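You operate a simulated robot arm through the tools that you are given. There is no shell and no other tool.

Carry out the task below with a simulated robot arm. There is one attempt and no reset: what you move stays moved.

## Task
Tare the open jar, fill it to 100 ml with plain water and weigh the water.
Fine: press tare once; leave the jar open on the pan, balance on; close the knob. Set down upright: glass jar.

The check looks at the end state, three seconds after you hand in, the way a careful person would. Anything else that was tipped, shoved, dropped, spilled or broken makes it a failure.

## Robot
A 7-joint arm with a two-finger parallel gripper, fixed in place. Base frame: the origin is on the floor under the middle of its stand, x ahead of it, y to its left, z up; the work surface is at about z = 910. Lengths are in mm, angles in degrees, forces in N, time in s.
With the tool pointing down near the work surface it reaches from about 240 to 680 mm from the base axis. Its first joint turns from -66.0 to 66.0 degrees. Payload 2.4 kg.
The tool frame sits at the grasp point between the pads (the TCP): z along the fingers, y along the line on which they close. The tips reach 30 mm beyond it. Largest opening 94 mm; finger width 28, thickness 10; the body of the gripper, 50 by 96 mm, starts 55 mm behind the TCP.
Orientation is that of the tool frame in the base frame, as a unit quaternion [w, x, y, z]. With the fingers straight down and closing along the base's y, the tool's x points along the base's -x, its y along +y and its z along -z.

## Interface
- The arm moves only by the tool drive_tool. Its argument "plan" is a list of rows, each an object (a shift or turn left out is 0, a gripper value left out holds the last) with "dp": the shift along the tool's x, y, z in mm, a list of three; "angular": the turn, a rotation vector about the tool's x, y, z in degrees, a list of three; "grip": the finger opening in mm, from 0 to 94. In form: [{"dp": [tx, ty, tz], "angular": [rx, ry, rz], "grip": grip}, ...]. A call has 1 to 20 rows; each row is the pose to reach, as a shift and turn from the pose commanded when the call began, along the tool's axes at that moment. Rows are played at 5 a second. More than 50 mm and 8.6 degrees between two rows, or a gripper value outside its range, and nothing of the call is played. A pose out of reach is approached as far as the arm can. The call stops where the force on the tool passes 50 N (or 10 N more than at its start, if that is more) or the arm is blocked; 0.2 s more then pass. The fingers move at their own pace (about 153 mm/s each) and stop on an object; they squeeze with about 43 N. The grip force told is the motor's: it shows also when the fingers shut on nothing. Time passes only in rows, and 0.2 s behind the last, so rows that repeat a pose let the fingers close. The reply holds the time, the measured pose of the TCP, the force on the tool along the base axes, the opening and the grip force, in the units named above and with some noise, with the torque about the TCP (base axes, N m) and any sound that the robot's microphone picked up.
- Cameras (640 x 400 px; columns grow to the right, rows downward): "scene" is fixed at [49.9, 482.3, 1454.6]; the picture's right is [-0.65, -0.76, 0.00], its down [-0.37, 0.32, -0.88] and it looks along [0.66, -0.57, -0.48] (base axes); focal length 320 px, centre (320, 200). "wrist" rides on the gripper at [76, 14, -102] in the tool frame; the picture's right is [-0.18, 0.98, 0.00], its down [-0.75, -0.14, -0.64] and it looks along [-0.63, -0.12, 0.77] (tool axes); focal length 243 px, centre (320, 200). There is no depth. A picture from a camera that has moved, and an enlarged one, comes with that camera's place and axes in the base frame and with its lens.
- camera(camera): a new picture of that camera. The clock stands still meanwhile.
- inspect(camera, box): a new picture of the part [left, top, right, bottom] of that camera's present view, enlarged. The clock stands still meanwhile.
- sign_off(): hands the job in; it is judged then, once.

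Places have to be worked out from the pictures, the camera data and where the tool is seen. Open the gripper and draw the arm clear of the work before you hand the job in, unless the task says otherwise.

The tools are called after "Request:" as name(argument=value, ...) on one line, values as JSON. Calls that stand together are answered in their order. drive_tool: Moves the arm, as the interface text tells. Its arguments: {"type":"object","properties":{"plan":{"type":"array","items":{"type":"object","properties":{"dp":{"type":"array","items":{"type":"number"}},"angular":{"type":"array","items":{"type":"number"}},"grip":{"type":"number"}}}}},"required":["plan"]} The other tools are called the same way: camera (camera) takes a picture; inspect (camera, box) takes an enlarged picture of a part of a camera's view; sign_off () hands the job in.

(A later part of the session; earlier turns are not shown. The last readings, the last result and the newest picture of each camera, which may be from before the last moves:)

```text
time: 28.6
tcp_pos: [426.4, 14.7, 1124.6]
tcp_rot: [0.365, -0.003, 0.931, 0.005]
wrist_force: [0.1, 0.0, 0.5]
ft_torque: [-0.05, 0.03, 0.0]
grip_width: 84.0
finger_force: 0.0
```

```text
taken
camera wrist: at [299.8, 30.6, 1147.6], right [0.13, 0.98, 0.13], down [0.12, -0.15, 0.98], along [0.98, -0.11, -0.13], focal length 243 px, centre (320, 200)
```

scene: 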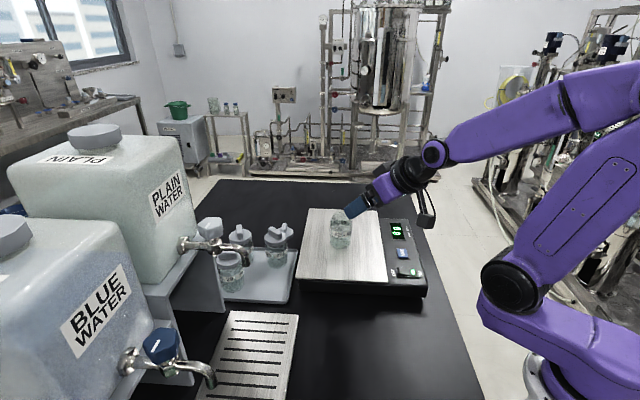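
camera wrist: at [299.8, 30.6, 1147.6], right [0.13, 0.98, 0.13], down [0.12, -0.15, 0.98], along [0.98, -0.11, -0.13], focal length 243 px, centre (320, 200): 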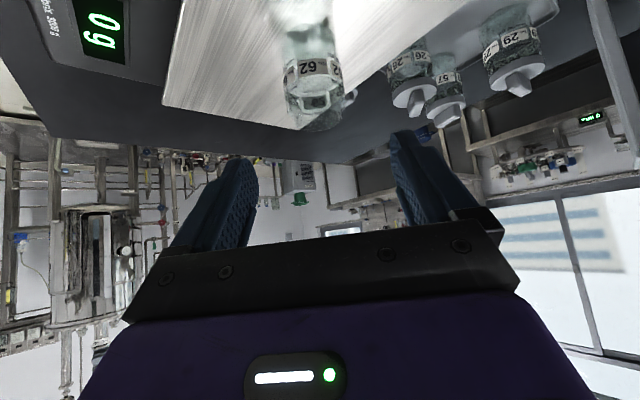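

The arm holds the tilt, about 43–45°. I'll approach along the finger axis, stopping about 45 mm short to verify the centring.

Request:
drive_tool(plan=[{"dp": [8, 0, 15]}, {"dp": [16.3, 0, 40]}, {"dp": [16.3, 0, 65]}, {"dp": [16.3, 0, 80]}, {"dp": [16.3, 0, 80]}, {"dp": [16.3, 0, 80]}])

Request:
camera(camera="wrist")

Request:
inspect(camera="scene", box=[300, 160, 440, 290])

```text
time: 30.0
tcp_pos: [471.2, 15.8, 1056.6]
tcp_rot: [0.383, 0.0, 0.924, 0.0]
wrist_force: [0.2, 0.5, -0.2]
ft_torque: [0.02, 0.02, 0.0]
grip_width: 84.0
finger_force: 0.1
out of reach, approached as far as the arm can: row 1, 2
```

```text
taken
camera wrist: at [344.0, 31.1, 1075.2], right [0.13, 0.98, 0.13], down [0.08, -0.14, 0.99], along [0.99, -0.12, -0.1], focal length 243 px, centre (320, 200)
```

wrist: 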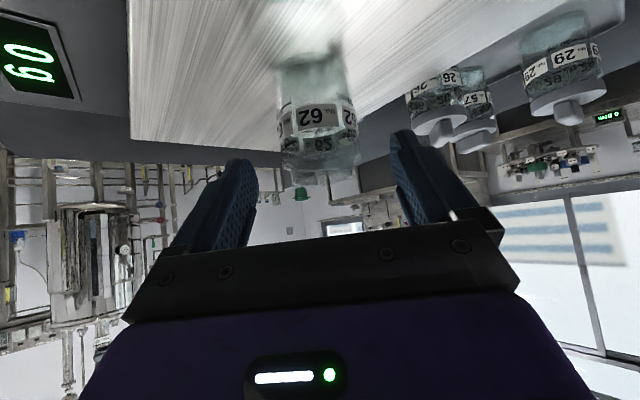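

```text
3.08 times, centred on (370, 225) of scene
camera zoom: at [49.9, 482.3, 1454.6], right [-0.65, -0.76, 0.0], down [-0.37, 0.32, -0.88], along [0.66, -0.57, -0.48], focal length 985 px, centre (166, 123)
```

zoom: 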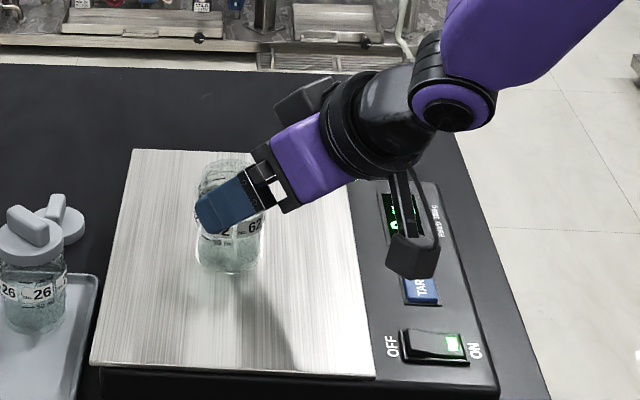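

The jar is centred between the fingers and everything is clear. I'll go the last 48 mm in to the grasp point.

Request:
drive_tool(plan=[{"dp": [0, 0, 15]}, {"dp": [0, 0, 30]}, {"dp": [0, 0, 42]}, {"dp": [0, 0, 48]}, {"dp": [0, 0, 48]}, {"dp": [0, 0, 48]}])

Request:
camera(camera="wrist")

Request:
inspect(camera="scene", box=[300, 160, 440, 290])

```text
time: 31.4
tcp_pos: [506.8, 14.7, 1021.4]
tcp_rot: [0.383, 0.0, 0.924, 0.0]
wrist_force: [-0.3, 0.0, 0.2]
ft_torque: [0.02, 0.01, -0.02]
grip_width: 84.1
finger_force: 0.1
```

```text
taken
camera wrist: at [379.6, 30.6, 1039.5], right [0.13, 0.98, 0.13], down [0.08, -0.14, 0.99], along [0.99, -0.12, -0.1], focal length 243 px, centre (320, 200)
```

wrist: 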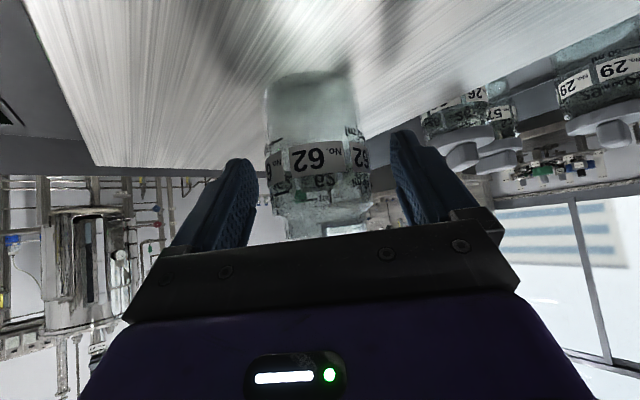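

```text
3.08 times, centred on (370, 225) of scene
camera zoom: at [49.9, 482.3, 1454.6], right [-0.65, -0.76, 0.0], down [-0.37, 0.32, -0.88], along [0.66, -0.57, -0.48], focal length 985 px, centre (166, 123)
```

zoom: 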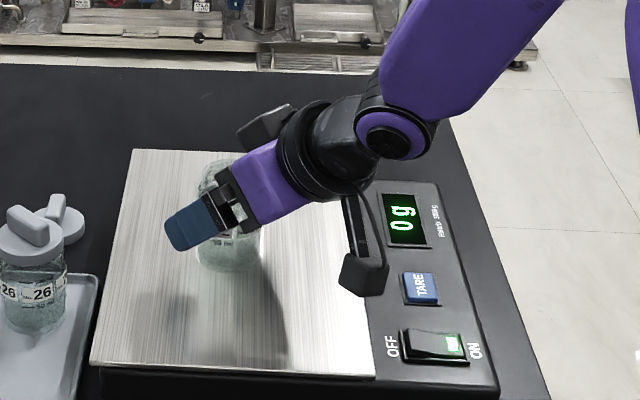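

The hand is around the jar body and the display still reads 0 g. Closing the fingers now.

Request:
drive_tool(plan=[{"grip": 68}, {"grip": 62}, {"grip": 50}, {"grip": 44}, {"grip": 44}])

Request:
inspect(camera="scene", box=[300, 160, 440, 290])

```text
time: 32.6
tcp_pos: [507.0, 14.5, 1020.7]
tcp_rot: [0.382, 0.0, 0.924, 0.0]
wrist_force: [0.1, 0.5, 0.8]
ft_torque: [0.07, -0.02, -0.01]
grip_width: 59.1
finger_force: 43.2
```

```text
3.08 times, centred on (370, 225) of scene
camera zoom: at [49.9, 482.3, 1454.6], right [-0.65, -0.76, 0.0], down [-0.37, 0.32, -0.88], along [0.66, -0.57, -0.48], focal length 985 px, centre (166, 123)
```

zoom: 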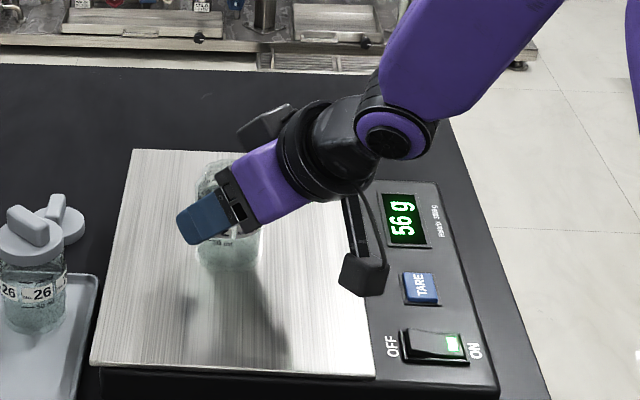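

The jar is gripped at 59.1 mm. I'll lift it 45 mm straight up and check it stays upright.

Request:
drive_tool(plan=[{"dp": [-5, 0, -5]}, {"dp": [-14, 0, -14]}, {"dp": [-24, 0, -24]}, {"dp": [-31.8, 0, -31.8]}, {"dp": [-31.8, 0, -31.8]}, {"dp": [-31.8, 0, -31.8]}])

Request:
camera(camera="scene")

Request:
inspect(camera="scene", box=[300, 150, 440, 290])

```text
time: 34.0
tcp_pos: [504.4, 13.9, 1064.7]
tcp_rot: [0.383, 0.001, 0.924, -0.001]
wrist_force: [-0.2, -0.7, -1.4]
ft_torque: [0.03, 0.01, -0.01]
grip_width: 59.0
finger_force: 43.3
```

```text
taken
```

scene: 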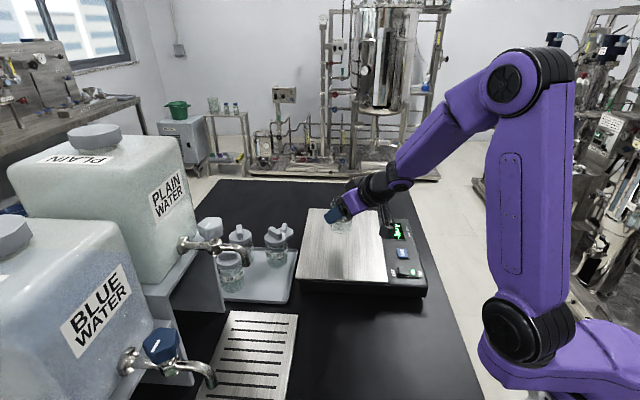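

```text
2.86 times, centred on (370, 220) of scene
camera zoom: at [50.0, 482.3, 1454.6], right [-0.65, -0.76, 0.0], down [-0.37, 0.32, -0.88], along [0.66, -0.57, -0.48], focal length 914 px, centre (177, 143)
```

zoom: 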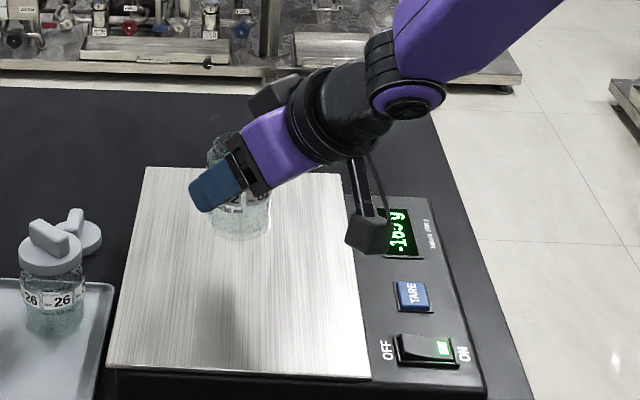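

The jar hangs upright (display -165 g). I'll carry it around to a waypoint in front of the plain spout, at about (390, 263), rotating 36° about the vertical.

Request:
drive_tool(plan=[{"dp": [5, 15.5, -5], "angular": [-1.59, 0, -1.59]}, {"dp": [15.1, 46.5, -15.1], "angular": [-4.77, 0, -4.77]}, {"dp": [25.2, 77.5, -25.2], "angular": [-7.95, 0, -7.95]}, {"dp": [35.3, 108.5, -35.3], "angular": [-11.1, 0, -11.1]}, {"dp": [45.3, 139.5, -45.3], "angular": [-14.3, 0, -14.3]}, {"dp": [55.4, 170.5, -55.4], "angular": [-17.5, 0, -17.5]}, {"dp": [65.5, 201.5, -65.5], "angular": [-20.7, 0, -20.7]}, {"dp": [75.6, 232.5, -75.6], "angular": [-23.9, 0, -23.9]}, {"dp": [80.6, 248, -80.6], "angular": [-25.5, 0, -25.5]}, {"dp": [80.6, 248, -80.6], "angular": [-25.5, 0, -25.5]}, {"dp": [80.6, 248, -80.6], "angular": [-25.5, 0, -25.5]}])

Request:
camera(camera="scene")

Request:
camera(camera="wrist")

```text
time: 36.4
tcp_pos: [388.6, 259.9, 1066.0]
tcp_rot: [0.364, -0.286, 0.878, 0.118]
wrist_force: [0.2, 0.6, -1.9]
ft_torque: [-0.01, 0.01, -0.01]
grip_width: 59.3
finger_force: 43.2
```

```text
taken
```

scene: 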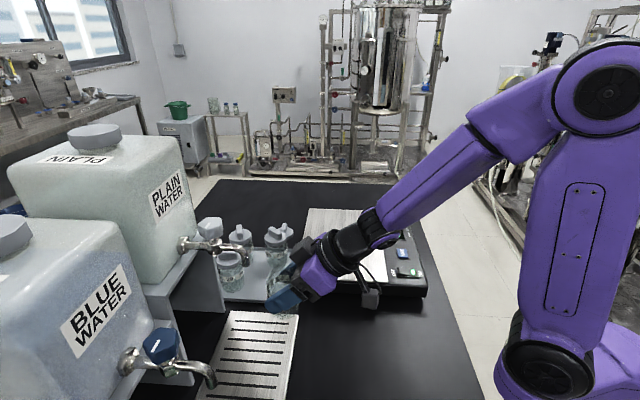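

```text
taken
camera wrist: at [278.8, 199.4, 1084.6], right [-0.47, 0.87, 0.13], down [0.15, -0.07, 0.99], along [0.87, 0.49, -0.1], focal length 243 px, centre (320, 200)
```

wrist: 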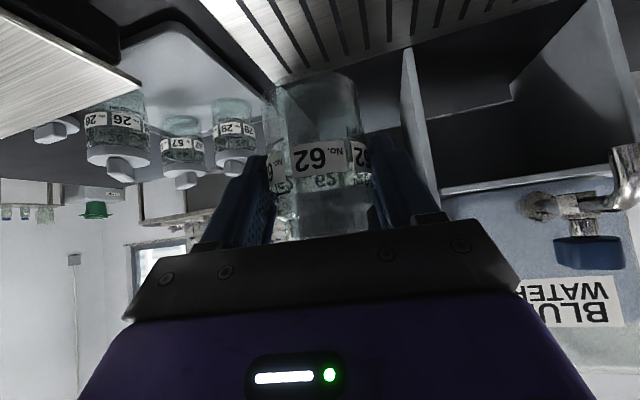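

The jar is upright in front of the tap with no reach warnings. I'll lower it 75 mm here, below spout height, before going under.

Request:
drive_tool(plan=[{"dp": [14, 0, 14]}, {"dp": [30, 0, 30]}, {"dp": [45, 0, 45]}, {"dp": [53, 0, 53]}, {"dp": [53, 0, 53]}, {"dp": [53, 0, 53]}])

Request:
inspect(camera="scene", box=[170, 200, 380, 400])

Request:
camera(camera="wrist")

```text
time: 37.8
tcp_pos: [393.0, 261.6, 990.4]
tcp_rot: [0.364, -0.286, 0.878, 0.118]
wrist_force: [0.3, -0.2, -1.4]
ft_torque: [0.0, -0.01, 0.01]
grip_width: 59.3
finger_force: 43.6
```

```text
2.00 times, centred on (275, 300) of scene
camera zoom: at [49.9, 482.3, 1454.6], right [-0.65, -0.76, 0.0], down [-0.37, 0.32, -0.88], along [0.66, -0.57, -0.48], focal length 640 px, centre (410, 0)
```

zoom: 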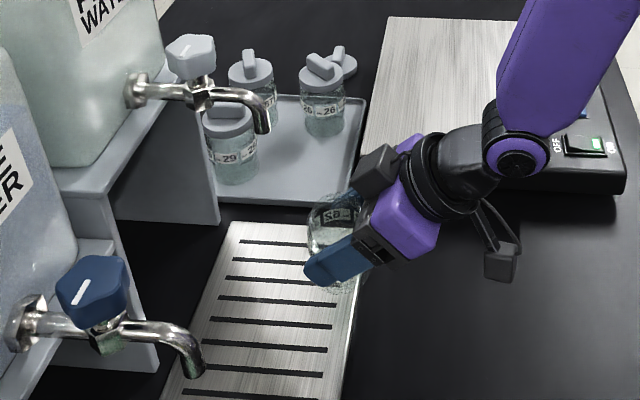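

```text
taken
camera wrist: at [281.6, 199.9, 1010.1], right [-0.47, 0.87, 0.13], down [0.15, -0.07, 0.99], along [0.87, 0.49, -0.1], focal length 243 px, centre (320, 200)
```

wrist: 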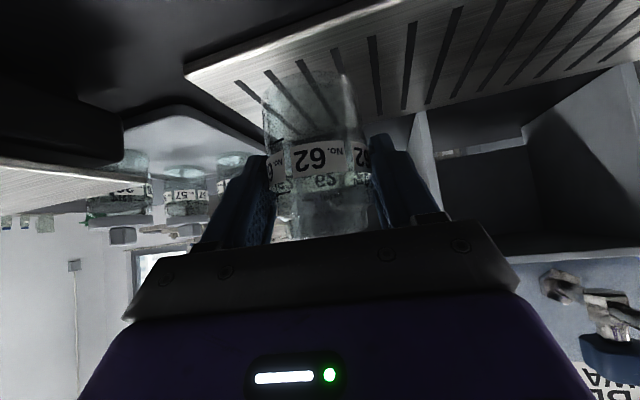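

Jar and hand clear everything, but a box on the upper side of the wrist could come near the spout. I'll drop another 14 mm first, then slide in under the spout toward (433, 310).

Request:
drive_tool(plan=[{"dp": [5, 0, 5]}, {"dp": [9.9, 0, 9.9]}, {"dp": [9.9, 0, 9.9]}, {"dp": [0, 3, 20]}, {"dp": [-10, 6, 30]}, {"dp": [-19, 8.5, 39]}, {"dp": [-19, 8.5, 39]}, {"dp": [-19, 8.5, 39]}])

Request:
inspect(camera="scene", box=[170, 200, 380, 400])

Request:
camera(camera="wrist")

```text
time: 39.6
tcp_pos: [419.9, 295.0, 978.1]
tcp_rot: [0.364, -0.287, 0.878, 0.118]
wrist_force: [0.9, 0.0, -1.7]
ft_torque: [0.04, -0.03, -0.03]
grip_width: 59.1
finger_force: 42.9
```

```text
2.00 times, centred on (275, 300) of scene
camera zoom: at [49.9, 482.3, 1454.6], right [-0.65, -0.76, 0.0], down [-0.37, 0.32, -0.88], along [0.66, -0.57, -0.48], focal length 640 px, centre (410, 0)
```

zoom: 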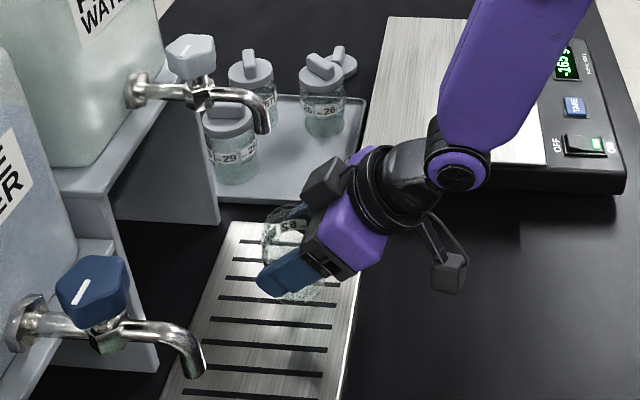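

```text
taken
camera wrist: at [309.0, 232.4, 996.5], right [-0.47, 0.87, 0.13], down [0.15, -0.07, 0.99], along [0.87, 0.49, -0.1], focal length 243 px, centre (320, 200)
```

wrist: 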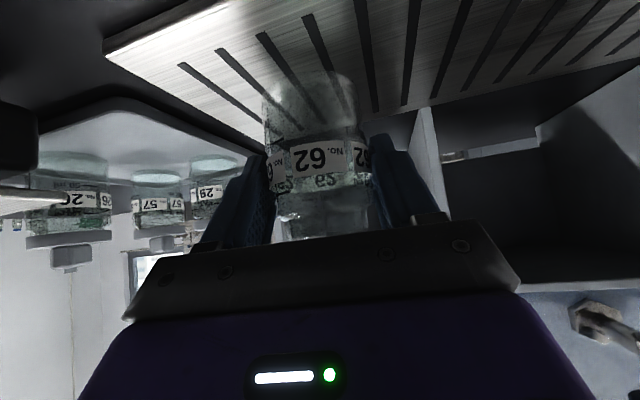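

The jar is partway under the spout with the wrist box clearing it. I'll zoom in to measure the mouth against the outlet.

Request:
inspect(camera="scene", box=[215, 230, 305, 350])

```text
3.33 times, centred on (260, 290) of scene
camera zoom: at [49.9, 482.3, 1454.6], right [-0.65, -0.76, 0.0], down [-0.37, 0.32, -0.88], along [0.66, -0.57, -0.48], focal length 1067 px, centre (520, -100)
```

zoom: 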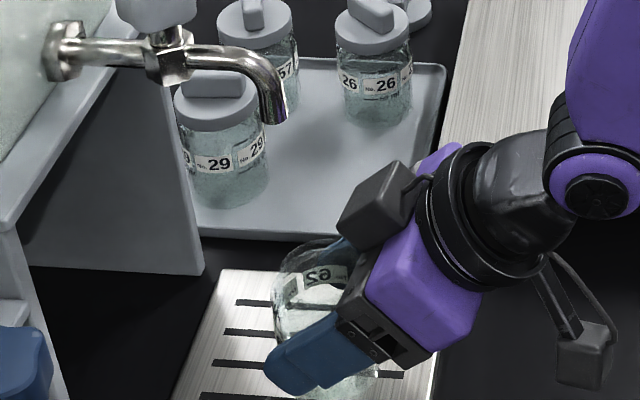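

The jar axis needs about 17 mm more toward the tap to sit under the outlet. I'll move in that much at the same height and re-check.

Request:
drive_tool(plan=[{"dp": [-4, 1, 4]}, {"dp": [-8, 2, 8]}, {"dp": [-12, 3, 12]}, {"dp": [-12, 3, 12]}, {"dp": [-12, 3, 12]}])

Request:
inspect(camera="scene", box=[215, 230, 305, 350])

Request:
camera(camera="wrist")

```text
time: 40.8
tcp_pos: [431.0, 306.2, 977.5]
tcp_rot: [0.363, -0.286, 0.879, 0.118]
wrist_force: [-0.2, 0.0, -1.3]
ft_torque: [-0.03, 0.0, 0.02]
grip_width: 59.3
finger_force: 42.3
```

```text
3.33 times, centred on (260, 290) of scene
camera zoom: at [49.9, 482.3, 1454.6], right [-0.65, -0.76, 0.0], down [-0.37, 0.32, -0.88], along [0.66, -0.57, -0.48], focal length 1067 px, centre (520, -100)
```

zoom: 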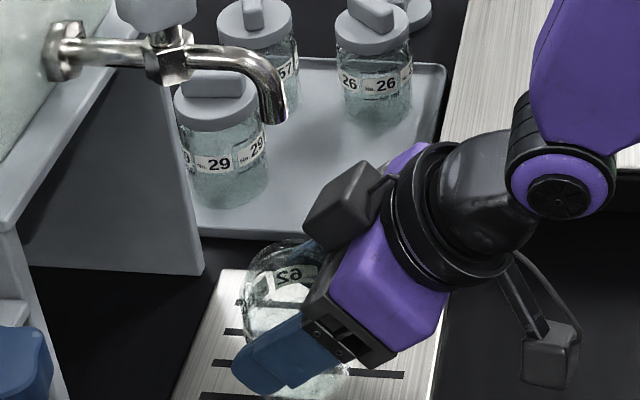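

```text
taken
camera wrist: at [320.4, 244.9, 996.1], right [-0.47, 0.87, 0.13], down [0.15, -0.07, 0.99], along [0.87, 0.49, -0.1], focal length 243 px, centre (320, 200)
```

wrist: 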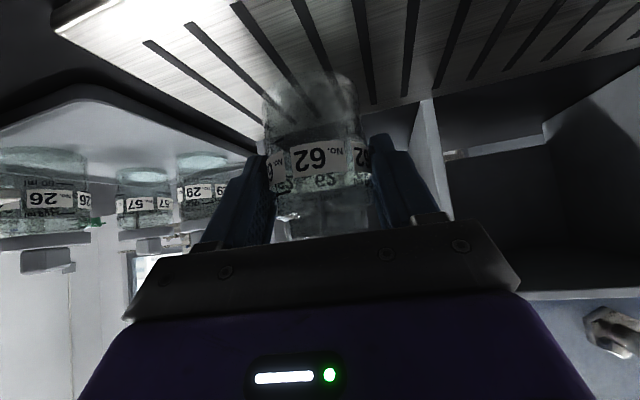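

The jar's axis now lines up with the outlet. I'll descend in small steps until it touches the grid.

Request:
drive_tool(plan=[{"dp": [1.4, 0, 1.4]}, {"dp": [2.8, 0, 2.8]}, {"dp": [4.2, 0, 4.2]}, {"dp": [5, 0, 5]}, {"dp": [5, 0, 5]}])

```text
time: 42.0
tcp_pos: [431.8, 306.1, 970.3]
tcp_rot: [0.365, -0.286, 0.878, 0.118]
wrist_force: [0.5, 0.9, -1.2]
ft_torque: [-0.02, 0.0, 0.0]
grip_width: 59.2
finger_force: 42.9
```

No contact yet at TCP z≈970. I'll continue down in 1 mm steps.

Request:
drive_tool(plan=[{"dp": [0.7, 0, 0.7]}, {"dp": [1.4, 0, 1.4]}, {"dp": [2.1, 0, 2.1]}, {"dp": [2.8, 0, 2.8]}, {"dp": [2.8, 0, 2.8]}])

Request:
inspect(camera="scene", box=[215, 280, 305, 370])

```text
time: 43.2
tcp_pos: [431.6, 305.8, 966.3]
tcp_rot: [0.365, -0.286, 0.878, 0.119]
wrist_force: [-0.3, 0.2, -1.2]
ft_torque: [-0.02, 0.0, 0.0]
grip_width: 59.3
finger_force: 42.7
```

```text
4.44 times, centred on (260, 325) of scene
camera zoom: at [49.9, 482.3, 1454.6], right [-0.65, -0.76, 0.0], down [-0.37, 0.32, -0.88], along [0.66, -0.57, -0.48], focal length 1423 px, centre (587, -356)
```

zoom: 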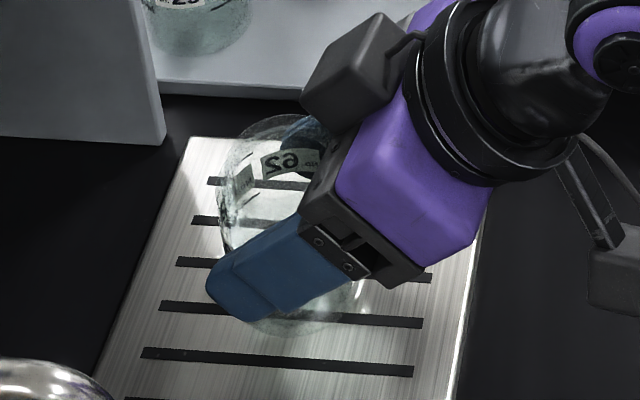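

Still no contact at 966 mm. I'll continue in 1 mm steps.

Request:
drive_tool(plan=[{"dp": [0.7, 0, 0.7]}, {"dp": [1.4, 0, 1.4]}, {"dp": [2.1, 0, 2.1]}, {"dp": [2.1, 0, 2.1]}])

```text
time: 44.2
tcp_pos: [432.4, 306.5, 963.5]
tcp_rot: [0.365, -0.286, 0.878, 0.119]
wrist_force: [-1.7, -2.2, 8.5]
ft_torque: [0.11, 0.3, 0.05]
grip_width: 59.0
finger_force: 43.1
```

Contact: about 8.5 N at TCP z≈963.5. I'll ease up 0.8 mm and release.

Request:
drive_tool(plan=[{"dp": [-0.55, 0, -0.55]}, {"dp": [-0.55, 0, -0.55]}, {"dp": [-0.55, 0, -0.55], "grip": 63}, {"dp": [-0.55, 0, -0.55], "grip": 70}, {"dp": [-0.55, 0, -0.55], "grip": 80}, {"dp": [-0.55, 0, -0.55], "grip": 84}])

Request:
inspect(camera="scene", box=[215, 250, 325, 370])

Request:
camera(camera="wrist")

```text
time: 45.6
tcp_pos: [431.3, 305.4, 963.2]
tcp_rot: [0.364, -0.286, 0.878, 0.118]
wrist_force: [0.6, 0.3, -0.5]
ft_torque: [-0.04, -0.01, 0.01]
grip_width: 84.1
finger_force: 0.0
```

```text
3.33 times, centred on (270, 310) of scene
camera zoom: at [49.9, 482.3, 1454.6], right [-0.65, -0.76, 0.0], down [-0.37, 0.32, -0.88], along [0.66, -0.57, -0.48], focal length 1067 px, centre (487, -167)
```

zoom: 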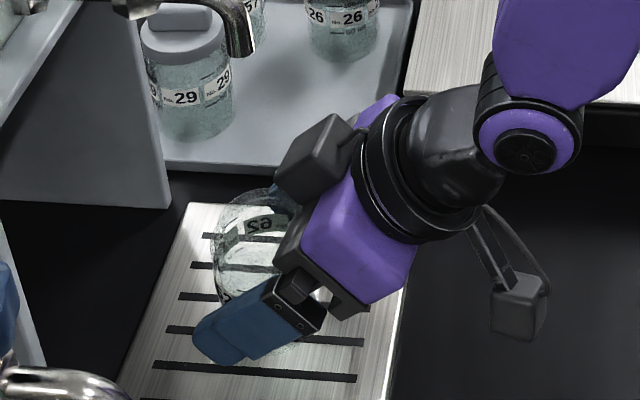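

```text
taken
camera wrist: at [319.9, 244.2, 982.5], right [-0.47, 0.87, 0.13], down [0.15, -0.07, 0.99], along [0.87, 0.49, -0.1], focal length 243 px, centre (320, 200)
```

wrist: 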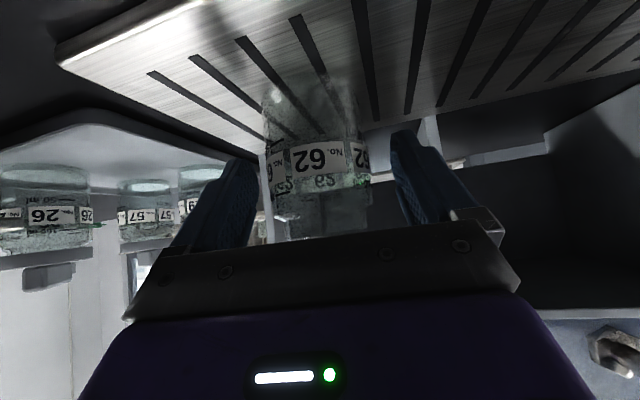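

The jar stands free on the grid under the spout. I'll back the hand straight out along the finger axis.

Request:
drive_tool(plan=[{"dp": [0, 0, -12]}, {"dp": [0, 0, -30]}, {"dp": [0, 0, -55]}, {"dp": [0, 0, -80]}, {"dp": [0, 0, -100]}, {"dp": [0, 0, -100]}])

Request:
inspect(camera="scene", box=[205, 230, 325, 370])

```text
time: 47.0
tcp_pos: [374.7, 264.0, 1032.8]
tcp_rot: [0.364, -0.285, 0.879, 0.119]
wrist_force: [-0.1, 0.3, -0.4]
ft_torque: [-0.01, 0.03, 0.02]
grip_width: 84.0
finger_force: 0.0
```

```text
2.86 times, centred on (265, 300) of scene
camera zoom: at [49.9, 482.3, 1454.6], right [-0.65, -0.76, 0.0], down [-0.37, 0.32, -0.88], along [0.66, -0.57, -0.48], focal length 914 px, centre (477, -86)
```

zoom: 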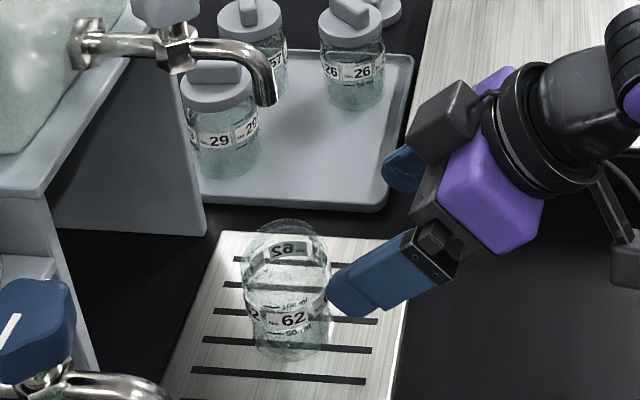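

The jar is upright on the grid with its mouth under the outlet. I'll raise the arm and bring the tool back to vertical, ready for the knob.

Request:
drive_tool(plan=[{"dp": [-14, 0, -14], "angular": [0, 7, 0]}, {"dp": [-40, 0, -40], "angular": [0, 14, 0]}, {"dp": [-68, 0, -68], "angular": [0, 21, 0]}, {"dp": [-96, 0, -96], "angular": [0, 28, 0]}, {"dp": [-124, 0, -124], "angular": [0, 35, 0]}, {"dp": [-148, 0, -148], "angular": [0, 42, 0]}, {"dp": [-160, 0, -160], "angular": [0, 45, 0]}, {"dp": [-160, 0, -160], "angular": [0, 45, 0]}, {"dp": [-160, 0, -160], "angular": [0, 45, 0]}])

Request:
camera(camera="wrist")

Request:
camera(camera="scene")

```text
time: 49.0
tcp_pos: [377.5, 261.0, 1258.0]
tcp_rot: [0.079, -0.31, 0.94, -0.118]
wrist_force: [-0.2, 0.6, 0.4]
ft_torque: [0.0, 0.02, -0.01]
grip_width: 83.9
finger_force: 0.1
out of reach, approached as far as the arm can: row 1, 2, 3, 4, 5, 6, 7, 8, 9
```

```text
taken
camera wrist: at [285.7, 245.2, 1348.1], right [-0.41, 0.88, -0.25], down [0.54, 0.45, 0.71], along [0.74, 0.15, -0.66], focal length 243 px, centre (320, 200)
```

wrist: 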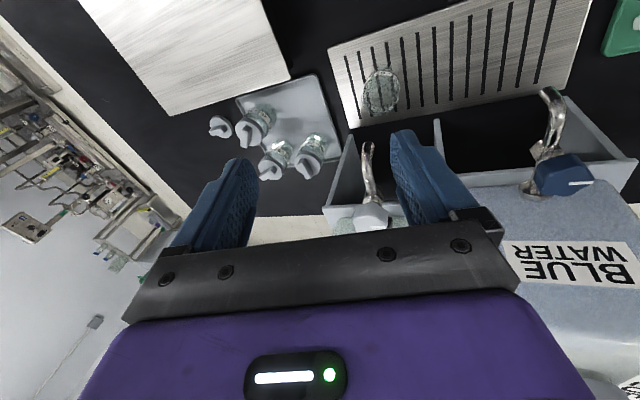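

```text
taken
```

scene: 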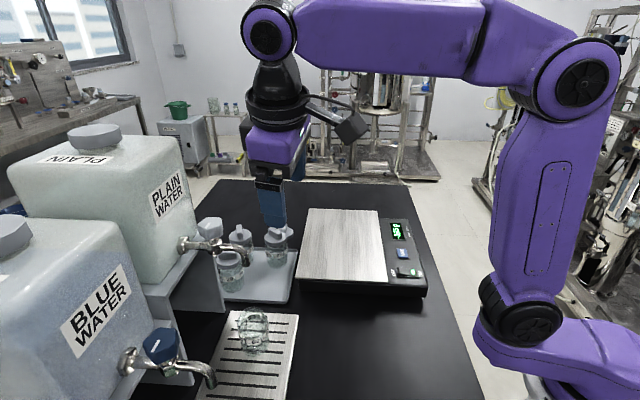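

The pose came out slightly skewed (reach warning). I'll hold the command for a few rows to see whether it converges to vertical.

Request:
drive_tool(plan=[{"dp": [0, 0, 0]}, {"dp": [0, 0, 0]}, {"dp": [0, 0, 0]}, {"dp": [0, 0, 0]}])

```text
time: 50.0
tcp_pos: [378.0, 260.7, 1259.1]
tcp_rot: [0.079, -0.311, 0.94, -0.118]
wrist_force: [-0.2, -0.4, 0.5]
ft_torque: [-0.01, -0.03, -0.02]
grip_width: 84.0
finger_force: 0.1
```

The commanded pose has reset to where the arm is, tilted sideways about 16°. I'll command the small rotation that brings the tool back to vertical.

Request:
drive_tool(plan=[{"angular": [-5, 1.5, 0.2]}, {"angular": [-10.5, 3, 0.4]}, {"angular": [-15.7, 4.4, 0.6]}, {"angular": [-15.7, 4.4, 0.6]}, {"angular": [-15.7, 4.4, 0.6]}])

```text
time: 51.2
tcp_pos: [374.5, 262.8, 1259.0]
tcp_rot: [0.071, -0.308, 0.941, -0.122]
wrist_force: [0.2, 0.1, -0.3]
ft_torque: [0.0, 0.0, -0.01]
grip_width: 83.9
finger_force: 0.1
out of reach, approached as far as the arm can: row 1, 2, 3, 4, 5
```

The arm seems stuck near a joint limit in this configuration. I'll return to the starting neighbourhood, (373, 173, 1325) with the original orientation, where the arm was well-conditioned.

Request:
drive_tool(plan=[{"dp": [10, -17, -9.5], "angular": [-2.85, 1.66, 7.2]}, {"dp": [20, -34, -19], "angular": [-5.7, 3.3, 14.4]}, {"dp": [30, -51, -28], "angular": [-8.55, 5, 21.6]}, {"dp": [40, -69, -38], "angular": [-11.4, 6.6, 28.8]}, {"dp": [50.8, -86.4, -47.3], "angular": [-14.26, 8.3, 36]}, {"dp": [50.8, -86.4, -47.3], "angular": [-14.26, 8.3, 36]}, {"dp": [50.8, -86.4, -47.3], "angular": [-14.26, 8.3, 36]}, {"dp": [50.8, -86.4, -47.3], "angular": [-14.26, 8.3, 36]}])

Request:
camera(camera="scene")

```text
time: 53.0
tcp_pos: [375.2, 190.8, 1344.9]
tcp_rot: [0.045, -0.046, 0.991, -0.121]
wrist_force: [0.0, 0.2, 0.8]
ft_torque: [0.0, 0.03, 0.01]
grip_width: 83.8
finger_force: 0.0
out of reach, approached as far as the arm can: row 1, 2, 3, 4, 5, 6, 7, 8
```

```text
taken
```

scene: 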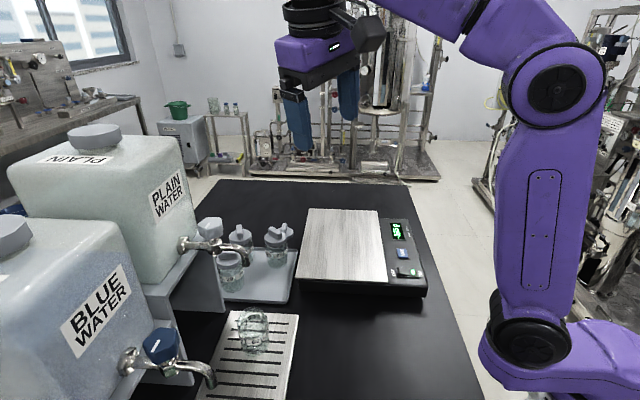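

The 15° sideways residue suggests the wrist flipped to its other branch while passing through the straight-wrist pose. I'll go to free air at about (492, 87, 1200) while tilting outward, then guide the hand around the straight position to unflip it.

Request:
drive_tool(plan=[{"dp": [-15.7, -12.5, 29.4], "angular": [0, -7.5, 0]}, {"dp": [-31.4, -25, 58.9], "angular": [0, -15, 0]}, {"dp": [-47, -37.4, 88.3], "angular": [0, -22.5, 0]}, {"dp": [-62.9, -49.9, 117.7], "angular": [0, -30, 0]}, {"dp": [-78.6, -62.3, 147.2], "angular": [0, -37.5, 0]}, {"dp": [-94.3, -74.8, 176.6], "angular": [0, -45, 0]}, {"dp": [-94.3, -74.8, 176.6], "angular": [0, -45, 0]}, {"dp": [-94.3, -74.8, 176.6], "angular": [0, -45, 0]}])

Request:
camera(camera="scene")

```text
time: 54.8
tcp_pos: [491.5, 85.1, 1201.9]
tcp_rot: [0.42, -0.089, 0.898, -0.093]
wrist_force: [0.3, -0.2, 0.1]
ft_torque: [0.01, -0.01, 0.01]
grip_width: 84.1
finger_force: 0.0
```

```text
taken
```

scene: 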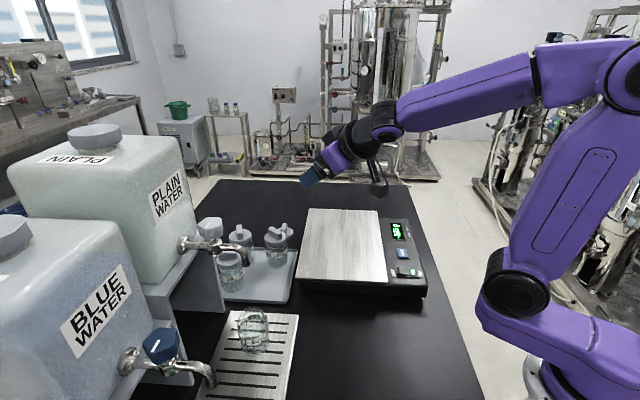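

Reached cleanly. The wrist is now bent about 22° down and 13° right of the forearm line. I'll swing the hand further right and then outward, around the straight position, watching for reach warnings.

Request:
drive_tool(plan=[{"angular": [6, 0, 0]}, {"angular": [12, 0, 0]}, {"angular": [12, 0, 0]}, {"angular": [12, 0, 0]}])

Request:
drive_tool(plan=[{"angular": [0, -6, 0]}, {"angular": [0, -12, 0]}, {"angular": [0, -18, 0]}, {"angular": [0, -24, 0]}, {"angular": [0, -28, 0]}, {"angular": [0, -28, 0]}, {"angular": [0, -28, 0]}])

```text
time: 55.8
tcp_pos: [491.3, 83.5, 1201.0]
tcp_rot: [0.428, -0.044, 0.883, -0.188]
wrist_force: [-0.1, 0.8, 0.6]
ft_torque: [-0.02, -0.01, 0.02]
grip_width: 84.0
finger_force: 0.0
```

```text
time: 57.4
tcp_pos: [492.1, 85.3, 1199.1]
tcp_rot: [0.629, -0.088, 0.753, -0.171]
wrist_force: [-0.3, -0.1, 0.0]
ft_torque: [-0.01, 0.02, -0.03]
grip_width: 84.0
finger_force: 0.1
```

No warnings so far: the hand is now tilted about 81° outward and 18° right. I'll swing it back left to centre, then pitch down through the straight position to vertical.

Request:
drive_tool(plan=[{"angular": [-6, 0, 0]}, {"angular": [-12, 0, 0]}, {"angular": [-19, 0, 0]}, {"angular": [-19, 0, 0]}, {"angular": [-19, 0, 0]}])

Request:
drive_tool(plan=[{"angular": [0, 6, 0]}, {"angular": [0, 12, 0]}, {"angular": [0, 18, 0]}, {"angular": [0, 24, 0]}, {"angular": [0, 30, 0]}, {"angular": [0, 36, 0]}, {"angular": [0, 36, 0]}, {"angular": [0, 36, 0]}])

```text
time: 58.6
tcp_pos: [492.6, 85.5, 1199.1]
tcp_rot: [0.606, -0.19, 0.771, -0.044]
wrist_force: [-0.3, -1.2, 0.1]
ft_torque: [0.0, -0.03, -0.06]
grip_width: 83.9
finger_force: 0.1
```

```text
time: 60.4
tcp_pos: [491.0, 86.0, 1199.3]
tcp_rot: [0.338, -0.167, 0.921, -0.101]
wrist_force: [-0.7, -0.5, 0.0]
ft_torque: [0.03, -0.02, 0.0]
grip_width: 84.1
finger_force: 0.0
```

It crossed with no warnings. Now I'll rotate to fully vertical here to test whether the wrist has unflipped.

Request:
drive_tool(plan=[{"angular": [-3.7, 7.4, 0.1]}, {"angular": [-7.4, 14.8, 0.2]}, {"angular": [-11.1, 22.1, 0.3]}, {"angular": [-14.8, 29.5, 0.4]}, {"angular": [-18.5, 36.9, 0.5]}, {"angular": [-18.5, 36.9, 0.5]}, {"angular": [-18.5, 36.9, 0.5]}])

Request:
camera(camera="scene")

```text
time: 62.0
tcp_pos: [491.6, 86.1, 1200.3]
tcp_rot: [-0.001, -0.175, 0.985, 0.0]
wrist_force: [-0.3, -0.4, 0.0]
ft_torque: [0.0, 0.04, -0.02]
grip_width: 84.1
finger_force: 0.0
```

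```text
taken
```

scene: 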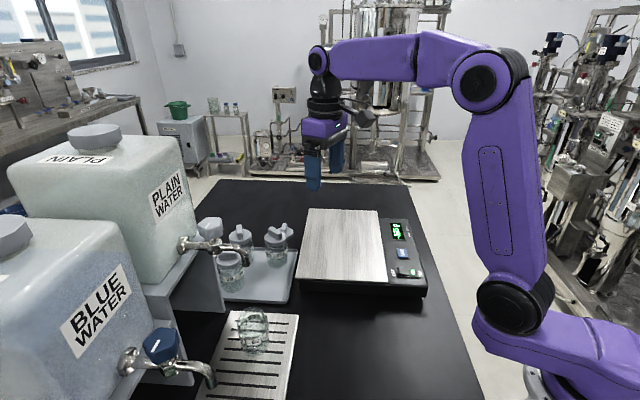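

The tool is exactly vertical again, so the wrist is back in its normal branch; I'll avoid near-straight wrist poses from now on. Next I'll move in front of the plain knob with a mild 20° tilt, since a vertical approach there is at the edge of reach, and look.

Request:
drive_tool(plan=[{"dp": [3.3, 35.6, -5], "angular": [-0.7, -3.3, -4.2]}, {"dp": [6.6, 71.2, -10], "angular": [-1.5, -6.7, -8.3]}, {"dp": [9.9, 106.8, -15], "angular": [-2.2, -10, -12.5]}, {"dp": [13.2, 142.5, -20], "angular": [-2.9, -13.3, -16.7]}, {"dp": [16.5, 178, -25], "angular": [-3.7, -16.7, -20.8]}, {"dp": [19.8, 213.7, -30], "angular": [-4.4, -20, -25]}, {"dp": [19.8, 213.7, -30], "angular": [-4.4, -20, -25]}, {"dp": [19.8, 213.7, -30], "angular": [-4.4, -20, -25]}])

Request:
camera(camera="wrist")

Request:
camera(camera="scene")

```text
time: 63.8
tcp_pos: [397.5, 278.2, 1230.3]
tcp_rot: [0.164, -0.38, 0.908, 0.067]
wrist_force: [-0.1, 0.8, -0.2]
ft_torque: [-0.03, 0.01, -0.02]
grip_width: 84.1
finger_force: 0.1
```

```text
taken
camera wrist: at [313.4, 215.2, 1301.0], right [-0.58, 0.81, 0.06], down [0.44, 0.25, 0.86], along [0.69, 0.53, -0.5], focal length 243 px, centre (320, 200)
```

wrist: 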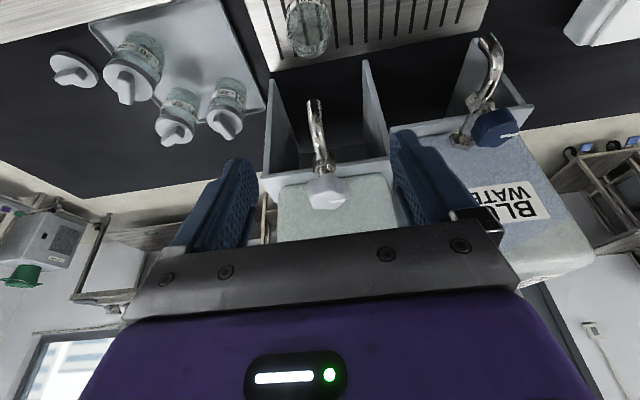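

```text
taken
```

scene: 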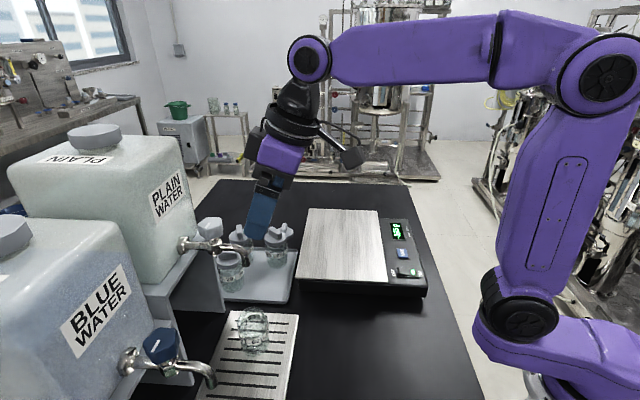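

I can see the plain knob and spout straight ahead between the fingers. I'll zoom in for an exact measurement.

Request:
inspect(camera="wrist", box=[260, 90, 390, 220])

Request:
inspect(camera="scene", box=[165, 205, 295, 290])

```text
3.08 times, centred on (325, 155) of wrist
camera zoom: at [313.4, 215.2, 1301.0], right [-0.58, 0.81, 0.06], down [0.44, 0.25, 0.86], along [0.69, 0.53, -0.5], focal length 746 px, centre (305, 338)
```

zoom: 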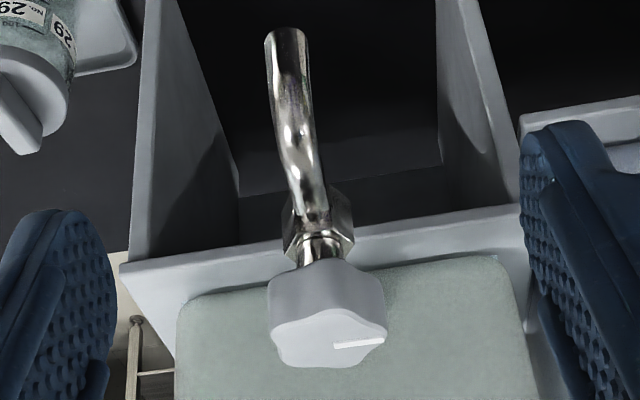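

```text
4.71 times, centred on (230, 248) of scene
camera zoom: at [49.9, 482.3, 1454.6], right [-0.65, -0.76, 0.0], down [-0.37, 0.32, -0.88], along [0.66, -0.57, -0.48], focal length 1506 px, centre (744, -24)
```

zoom: 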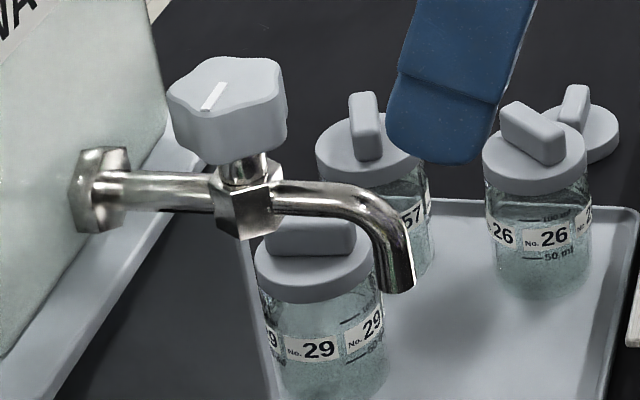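

The knob top centre triangulates to about (466, 343, 1188), with a diameter of about 37 mm; the outlet is at (434, 309, 1106) and the jar mouth is below it. I'll drop to TCP z≈1186 and move partway in, turning 10° so there's room for a counter-clockwise turn.

Request:
drive_tool(plan=[{"dp": [7, 0, 20], "angular": [1.2, 0, 3]}, {"dp": [15, 0, 41.3], "angular": [2.4, 0, 6.5]}, {"dp": [0, -0.5, 46], "angular": [3.42, 0, 9.4]}, {"dp": [-15, -1, 52], "angular": [3.42, 0, 9.4]}, {"dp": [-28.9, -1.4, 57.3], "angular": [3.42, 0, 9.4]}, {"dp": [-28.9, -1.4, 57.3], "angular": [3.42, 0, 9.4]}, {"dp": [-28.9, -1.4, 57.3], "angular": [3.42, 0, 9.4]}])

Request:
camera(camera="wrist")

Request:
inspect(camera="scene", box=[165, 130, 345, 290])

```text
time: 65.4
tcp_pos: [432.8, 314.5, 1186.4]
tcp_rot: [0.167, -0.299, 0.938, 0.053]
wrist_force: [-0.9, -0.5, -1.2]
ft_torque: [0.0, 0.01, 0.02]
grip_width: 84.4
finger_force: 0.0
```

```text
taken
camera wrist: at [336.7, 265.8, 1256.2], right [-0.43, 0.9, 0.06], down [0.48, 0.17, 0.86], along [0.77, 0.4, -0.5], focal length 243 px, centre (320, 200)
```

wrist: 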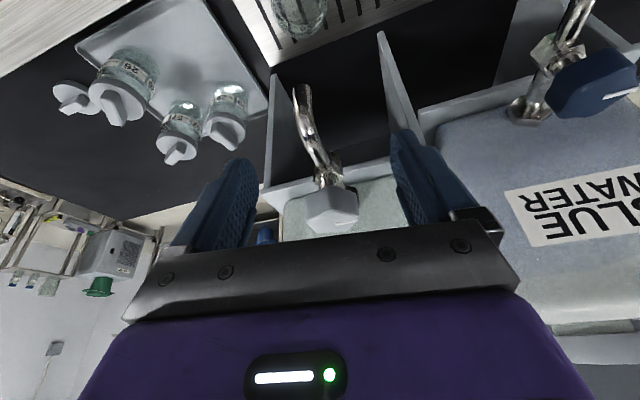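

```text
2.50 times, centred on (255, 210) of scene
camera zoom: at [49.9, 482.3, 1454.6], right [-0.65, -0.76, 0.0], down [-0.37, 0.32, -0.88], along [0.66, -0.57, -0.48], focal length 800 px, centre (482, 175)
```

zoom: 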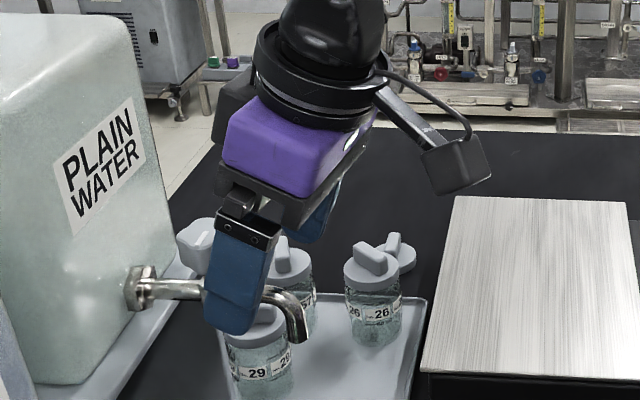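

The hand is aligned, with the knob between the fingers. I'll move in the last 44 mm so the grasp point sits on the knob axis.

Request:
drive_tool(plan=[{"dp": [-10, 1.5, 3.7]}, {"dp": [-20, 3, 7.5]}, {"dp": [-30, 4.4, 11]}, {"dp": [-41, 5.9, 15]}, {"dp": [-41, 5.9, 15]}, {"dp": [-41, 5.9, 15]}])

Request:
camera(camera="wrist")

Request:
inspect(camera="scene", box=[165, 130, 345, 290])

```text
time: 66.8
tcp_pos: [465.7, 340.4, 1187.1]
tcp_rot: [0.168, -0.299, 0.938, 0.054]
wrist_force: [-0.3, 0.2, -0.8]
ft_torque: [0.03, -0.01, -0.03]
grip_width: 83.9
finger_force: 0.2
```

```text
taken
camera wrist: at [369.5, 292.2, 1256.1], right [-0.43, 0.9, 0.06], down [0.48, 0.17, 0.86], along [0.77, 0.4, -0.5], focal length 243 px, centre (320, 200)
```

wrist: 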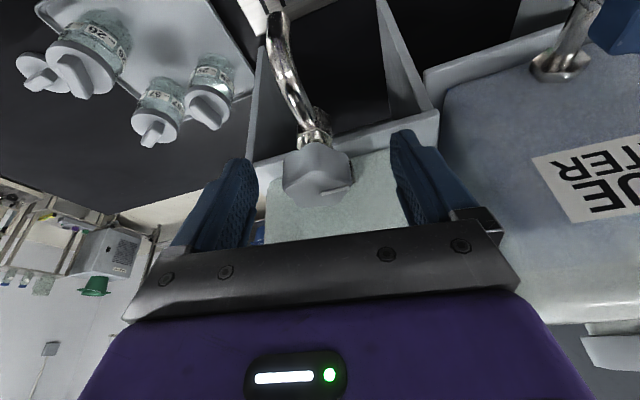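

```text
2.50 times, centred on (255, 210) of scene
camera zoom: at [49.9, 482.3, 1454.6], right [-0.65, -0.76, 0.0], down [-0.37, 0.32, -0.88], along [0.66, -0.57, -0.48], focal length 800 px, centre (482, 175)
```

zoom: 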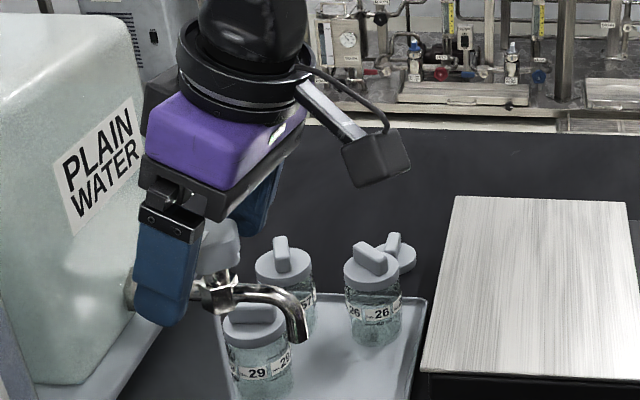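

The grasp point sits right at the knob (projected within a few pixels). I'll lower 4 mm and close gently on the knob.

Request:
drive_tool(plan=[{"dp": [1.4, 0, 3.8]}, {"dp": [1.4, 0, 3.8], "grip": 60}, {"dp": [1.4, 0, 3.8], "grip": 46}, {"dp": [1.4, 0, 3.8], "grip": 38}, {"dp": [1.4, 0, 3.8], "grip": 28}, {"dp": [1.4, 0, 3.8], "grip": 28}])

Request:
camera(camera="wrist")

Request:
inspect(camera="scene", box=[165, 130, 345, 290])

```text
time: 68.2
tcp_pos: [465.8, 339.3, 1182.3]
tcp_rot: [0.168, -0.297, 0.939, 0.052]
wrist_force: [7.6, -7.0, -1.3]
ft_torque: [0.54, 0.14, -0.04]
grip_width: 35.9
finger_force: 45.2
```

```text
taken
camera wrist: at [371.0, 291.5, 1251.9], right [-0.43, 0.9, 0.06], down [0.48, 0.16, 0.86], along [0.77, 0.4, -0.5], focal length 243 px, centre (320, 200)
```

wrist: 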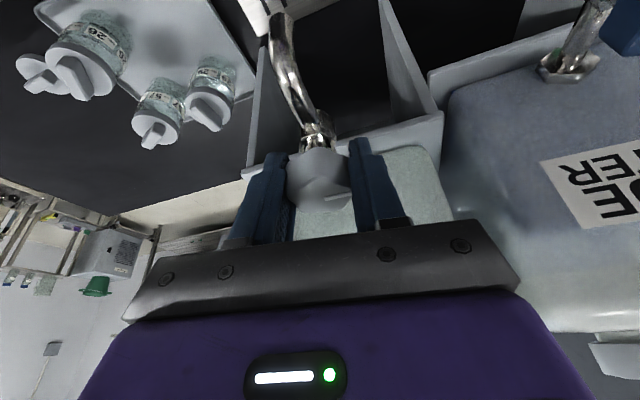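

```text
2.50 times, centred on (255, 210) of scene
camera zoom: at [50.3, 482.0, 1454.7], right [-0.65, -0.76, 0.0], down [-0.37, 0.32, -0.88], along [0.66, -0.57, -0.48], focal length 800 px, centre (482, 175)
```

zoom: 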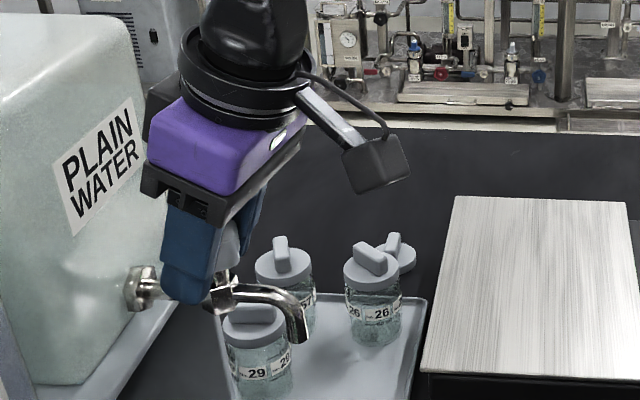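

I have the knob at 35.9 mm with about 10 N of side load from a 1 mm offset. I'll relieve that, then try a 10° counter-clockwise turn about the vertical and check torque and flow.

Request:
drive_tool(plan=[{"dp": [0, -1, 0]}, {"dp": [0, -1, 0]}])

Request:
drive_tool(plan=[{"angular": [-1.7, 0, -4.7]}, {"angular": [-3.4, 0, -9.4]}, {"angular": [-3.4, 0, -9.4]}])

Request:
inspect(camera="scene", box=[180, 200, 320, 360])

Request:
inspect(camera="wrist", box=[240, 100, 400, 240])

```text
time: 68.8
tcp_pos: [466.9, 338.7, 1182.5]
tcp_rot: [0.168, -0.299, 0.938, 0.054]
wrist_force: [8.4, -7.3, 8.1]
ft_torque: [-0.41, 1.28, -0.04]
grip_width: 36.1
finger_force: 44.9
```

```text
time: 69.6
tcp_pos: [466.9, 340.4, 1182.7]
tcp_rot: [0.163, -0.379, 0.908, 0.067]
wrist_force: [12.0, -13.5, 6.4]
ft_torque: [1.39, -0.17, -0.07]
grip_width: 35.9
finger_force: 44.5
```

```text
2.50 times, centred on (250, 280) of scene
camera zoom: at [50.2, 481.7, 1454.8], right [-0.65, -0.76, 0.0], down [-0.37, 0.32, -0.88], along [0.66, -0.57, -0.48], focal length 800 px, centre (495, 0)
```

zoom: 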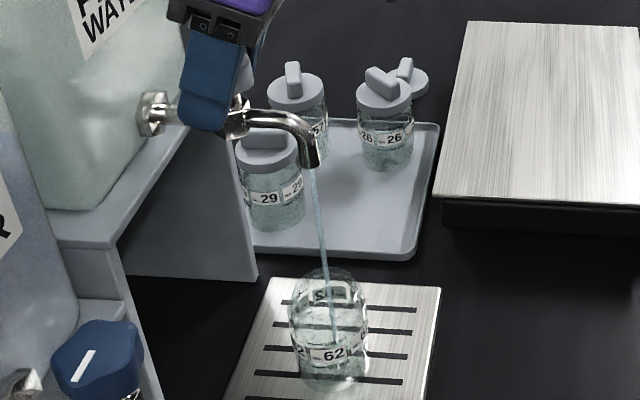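

```text
2.86 times, centred on (320, 170) of wrist
camera zoom: at [381.2, 275.4, 1251.5], right [-0.58, 0.81, 0.06], down [0.44, 0.24, 0.87], along [0.69, 0.53, -0.5], focal length 693 px, centre (320, 286)
```

zoom: 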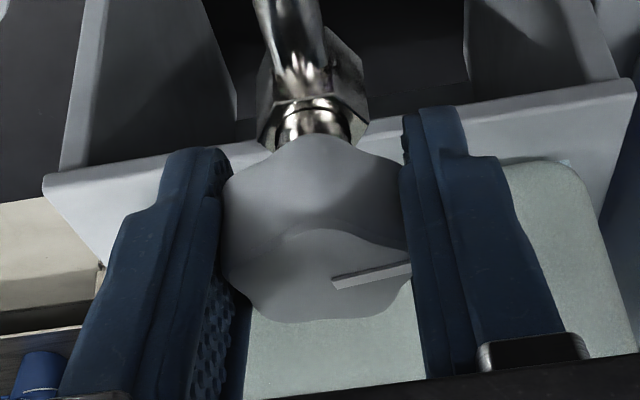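

Water is flowing in a thin stream straight into the jar, so counter-clockwise opens it. I'll hold for 2 s and watch the level.

Request:
drive_tool(plan=[{"dp": [0, 0, 0]}, {"dp": [0, 0, 0]}, {"dp": [0, 0, 0]}, {"dp": [0, 0, 0]}, {"dp": [0, 0, 0]}, {"dp": [0, 0, 0]}, {"dp": [0, 0, 0]}, {"dp": [0, 0, 0]}, {"dp": [0, 0, 0]}])

Request:
inspect(camera="scene", box=[220, 290, 290, 360])

```text
time: 71.6
tcp_pos: [466.3, 339.3, 1181.8]
tcp_rot: [0.165, -0.378, 0.908, 0.066]
wrist_force: [16.7, -10.1, 16.6]
ft_torque: [0.34, 0.48, -0.03]
grip_width: 35.8
finger_force: 45.2
```

```text
5.71 times, centred on (255, 325) of scene
camera zoom: at [50.3, 481.7, 1454.8], right [-0.65, -0.76, 0.0], down [-0.37, 0.32, -0.88], along [0.66, -0.57, -0.48], focal length 1829 px, centre (691, -514)
```

zoom: 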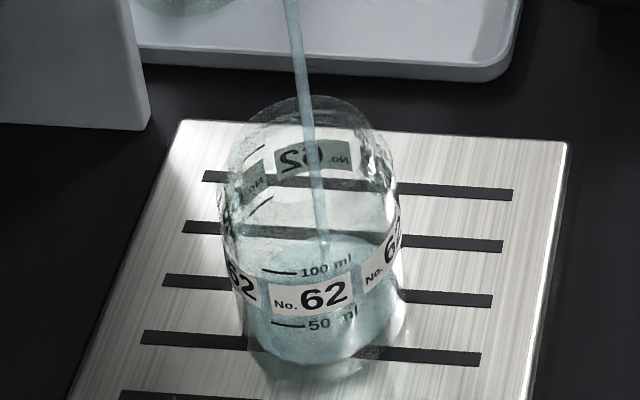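

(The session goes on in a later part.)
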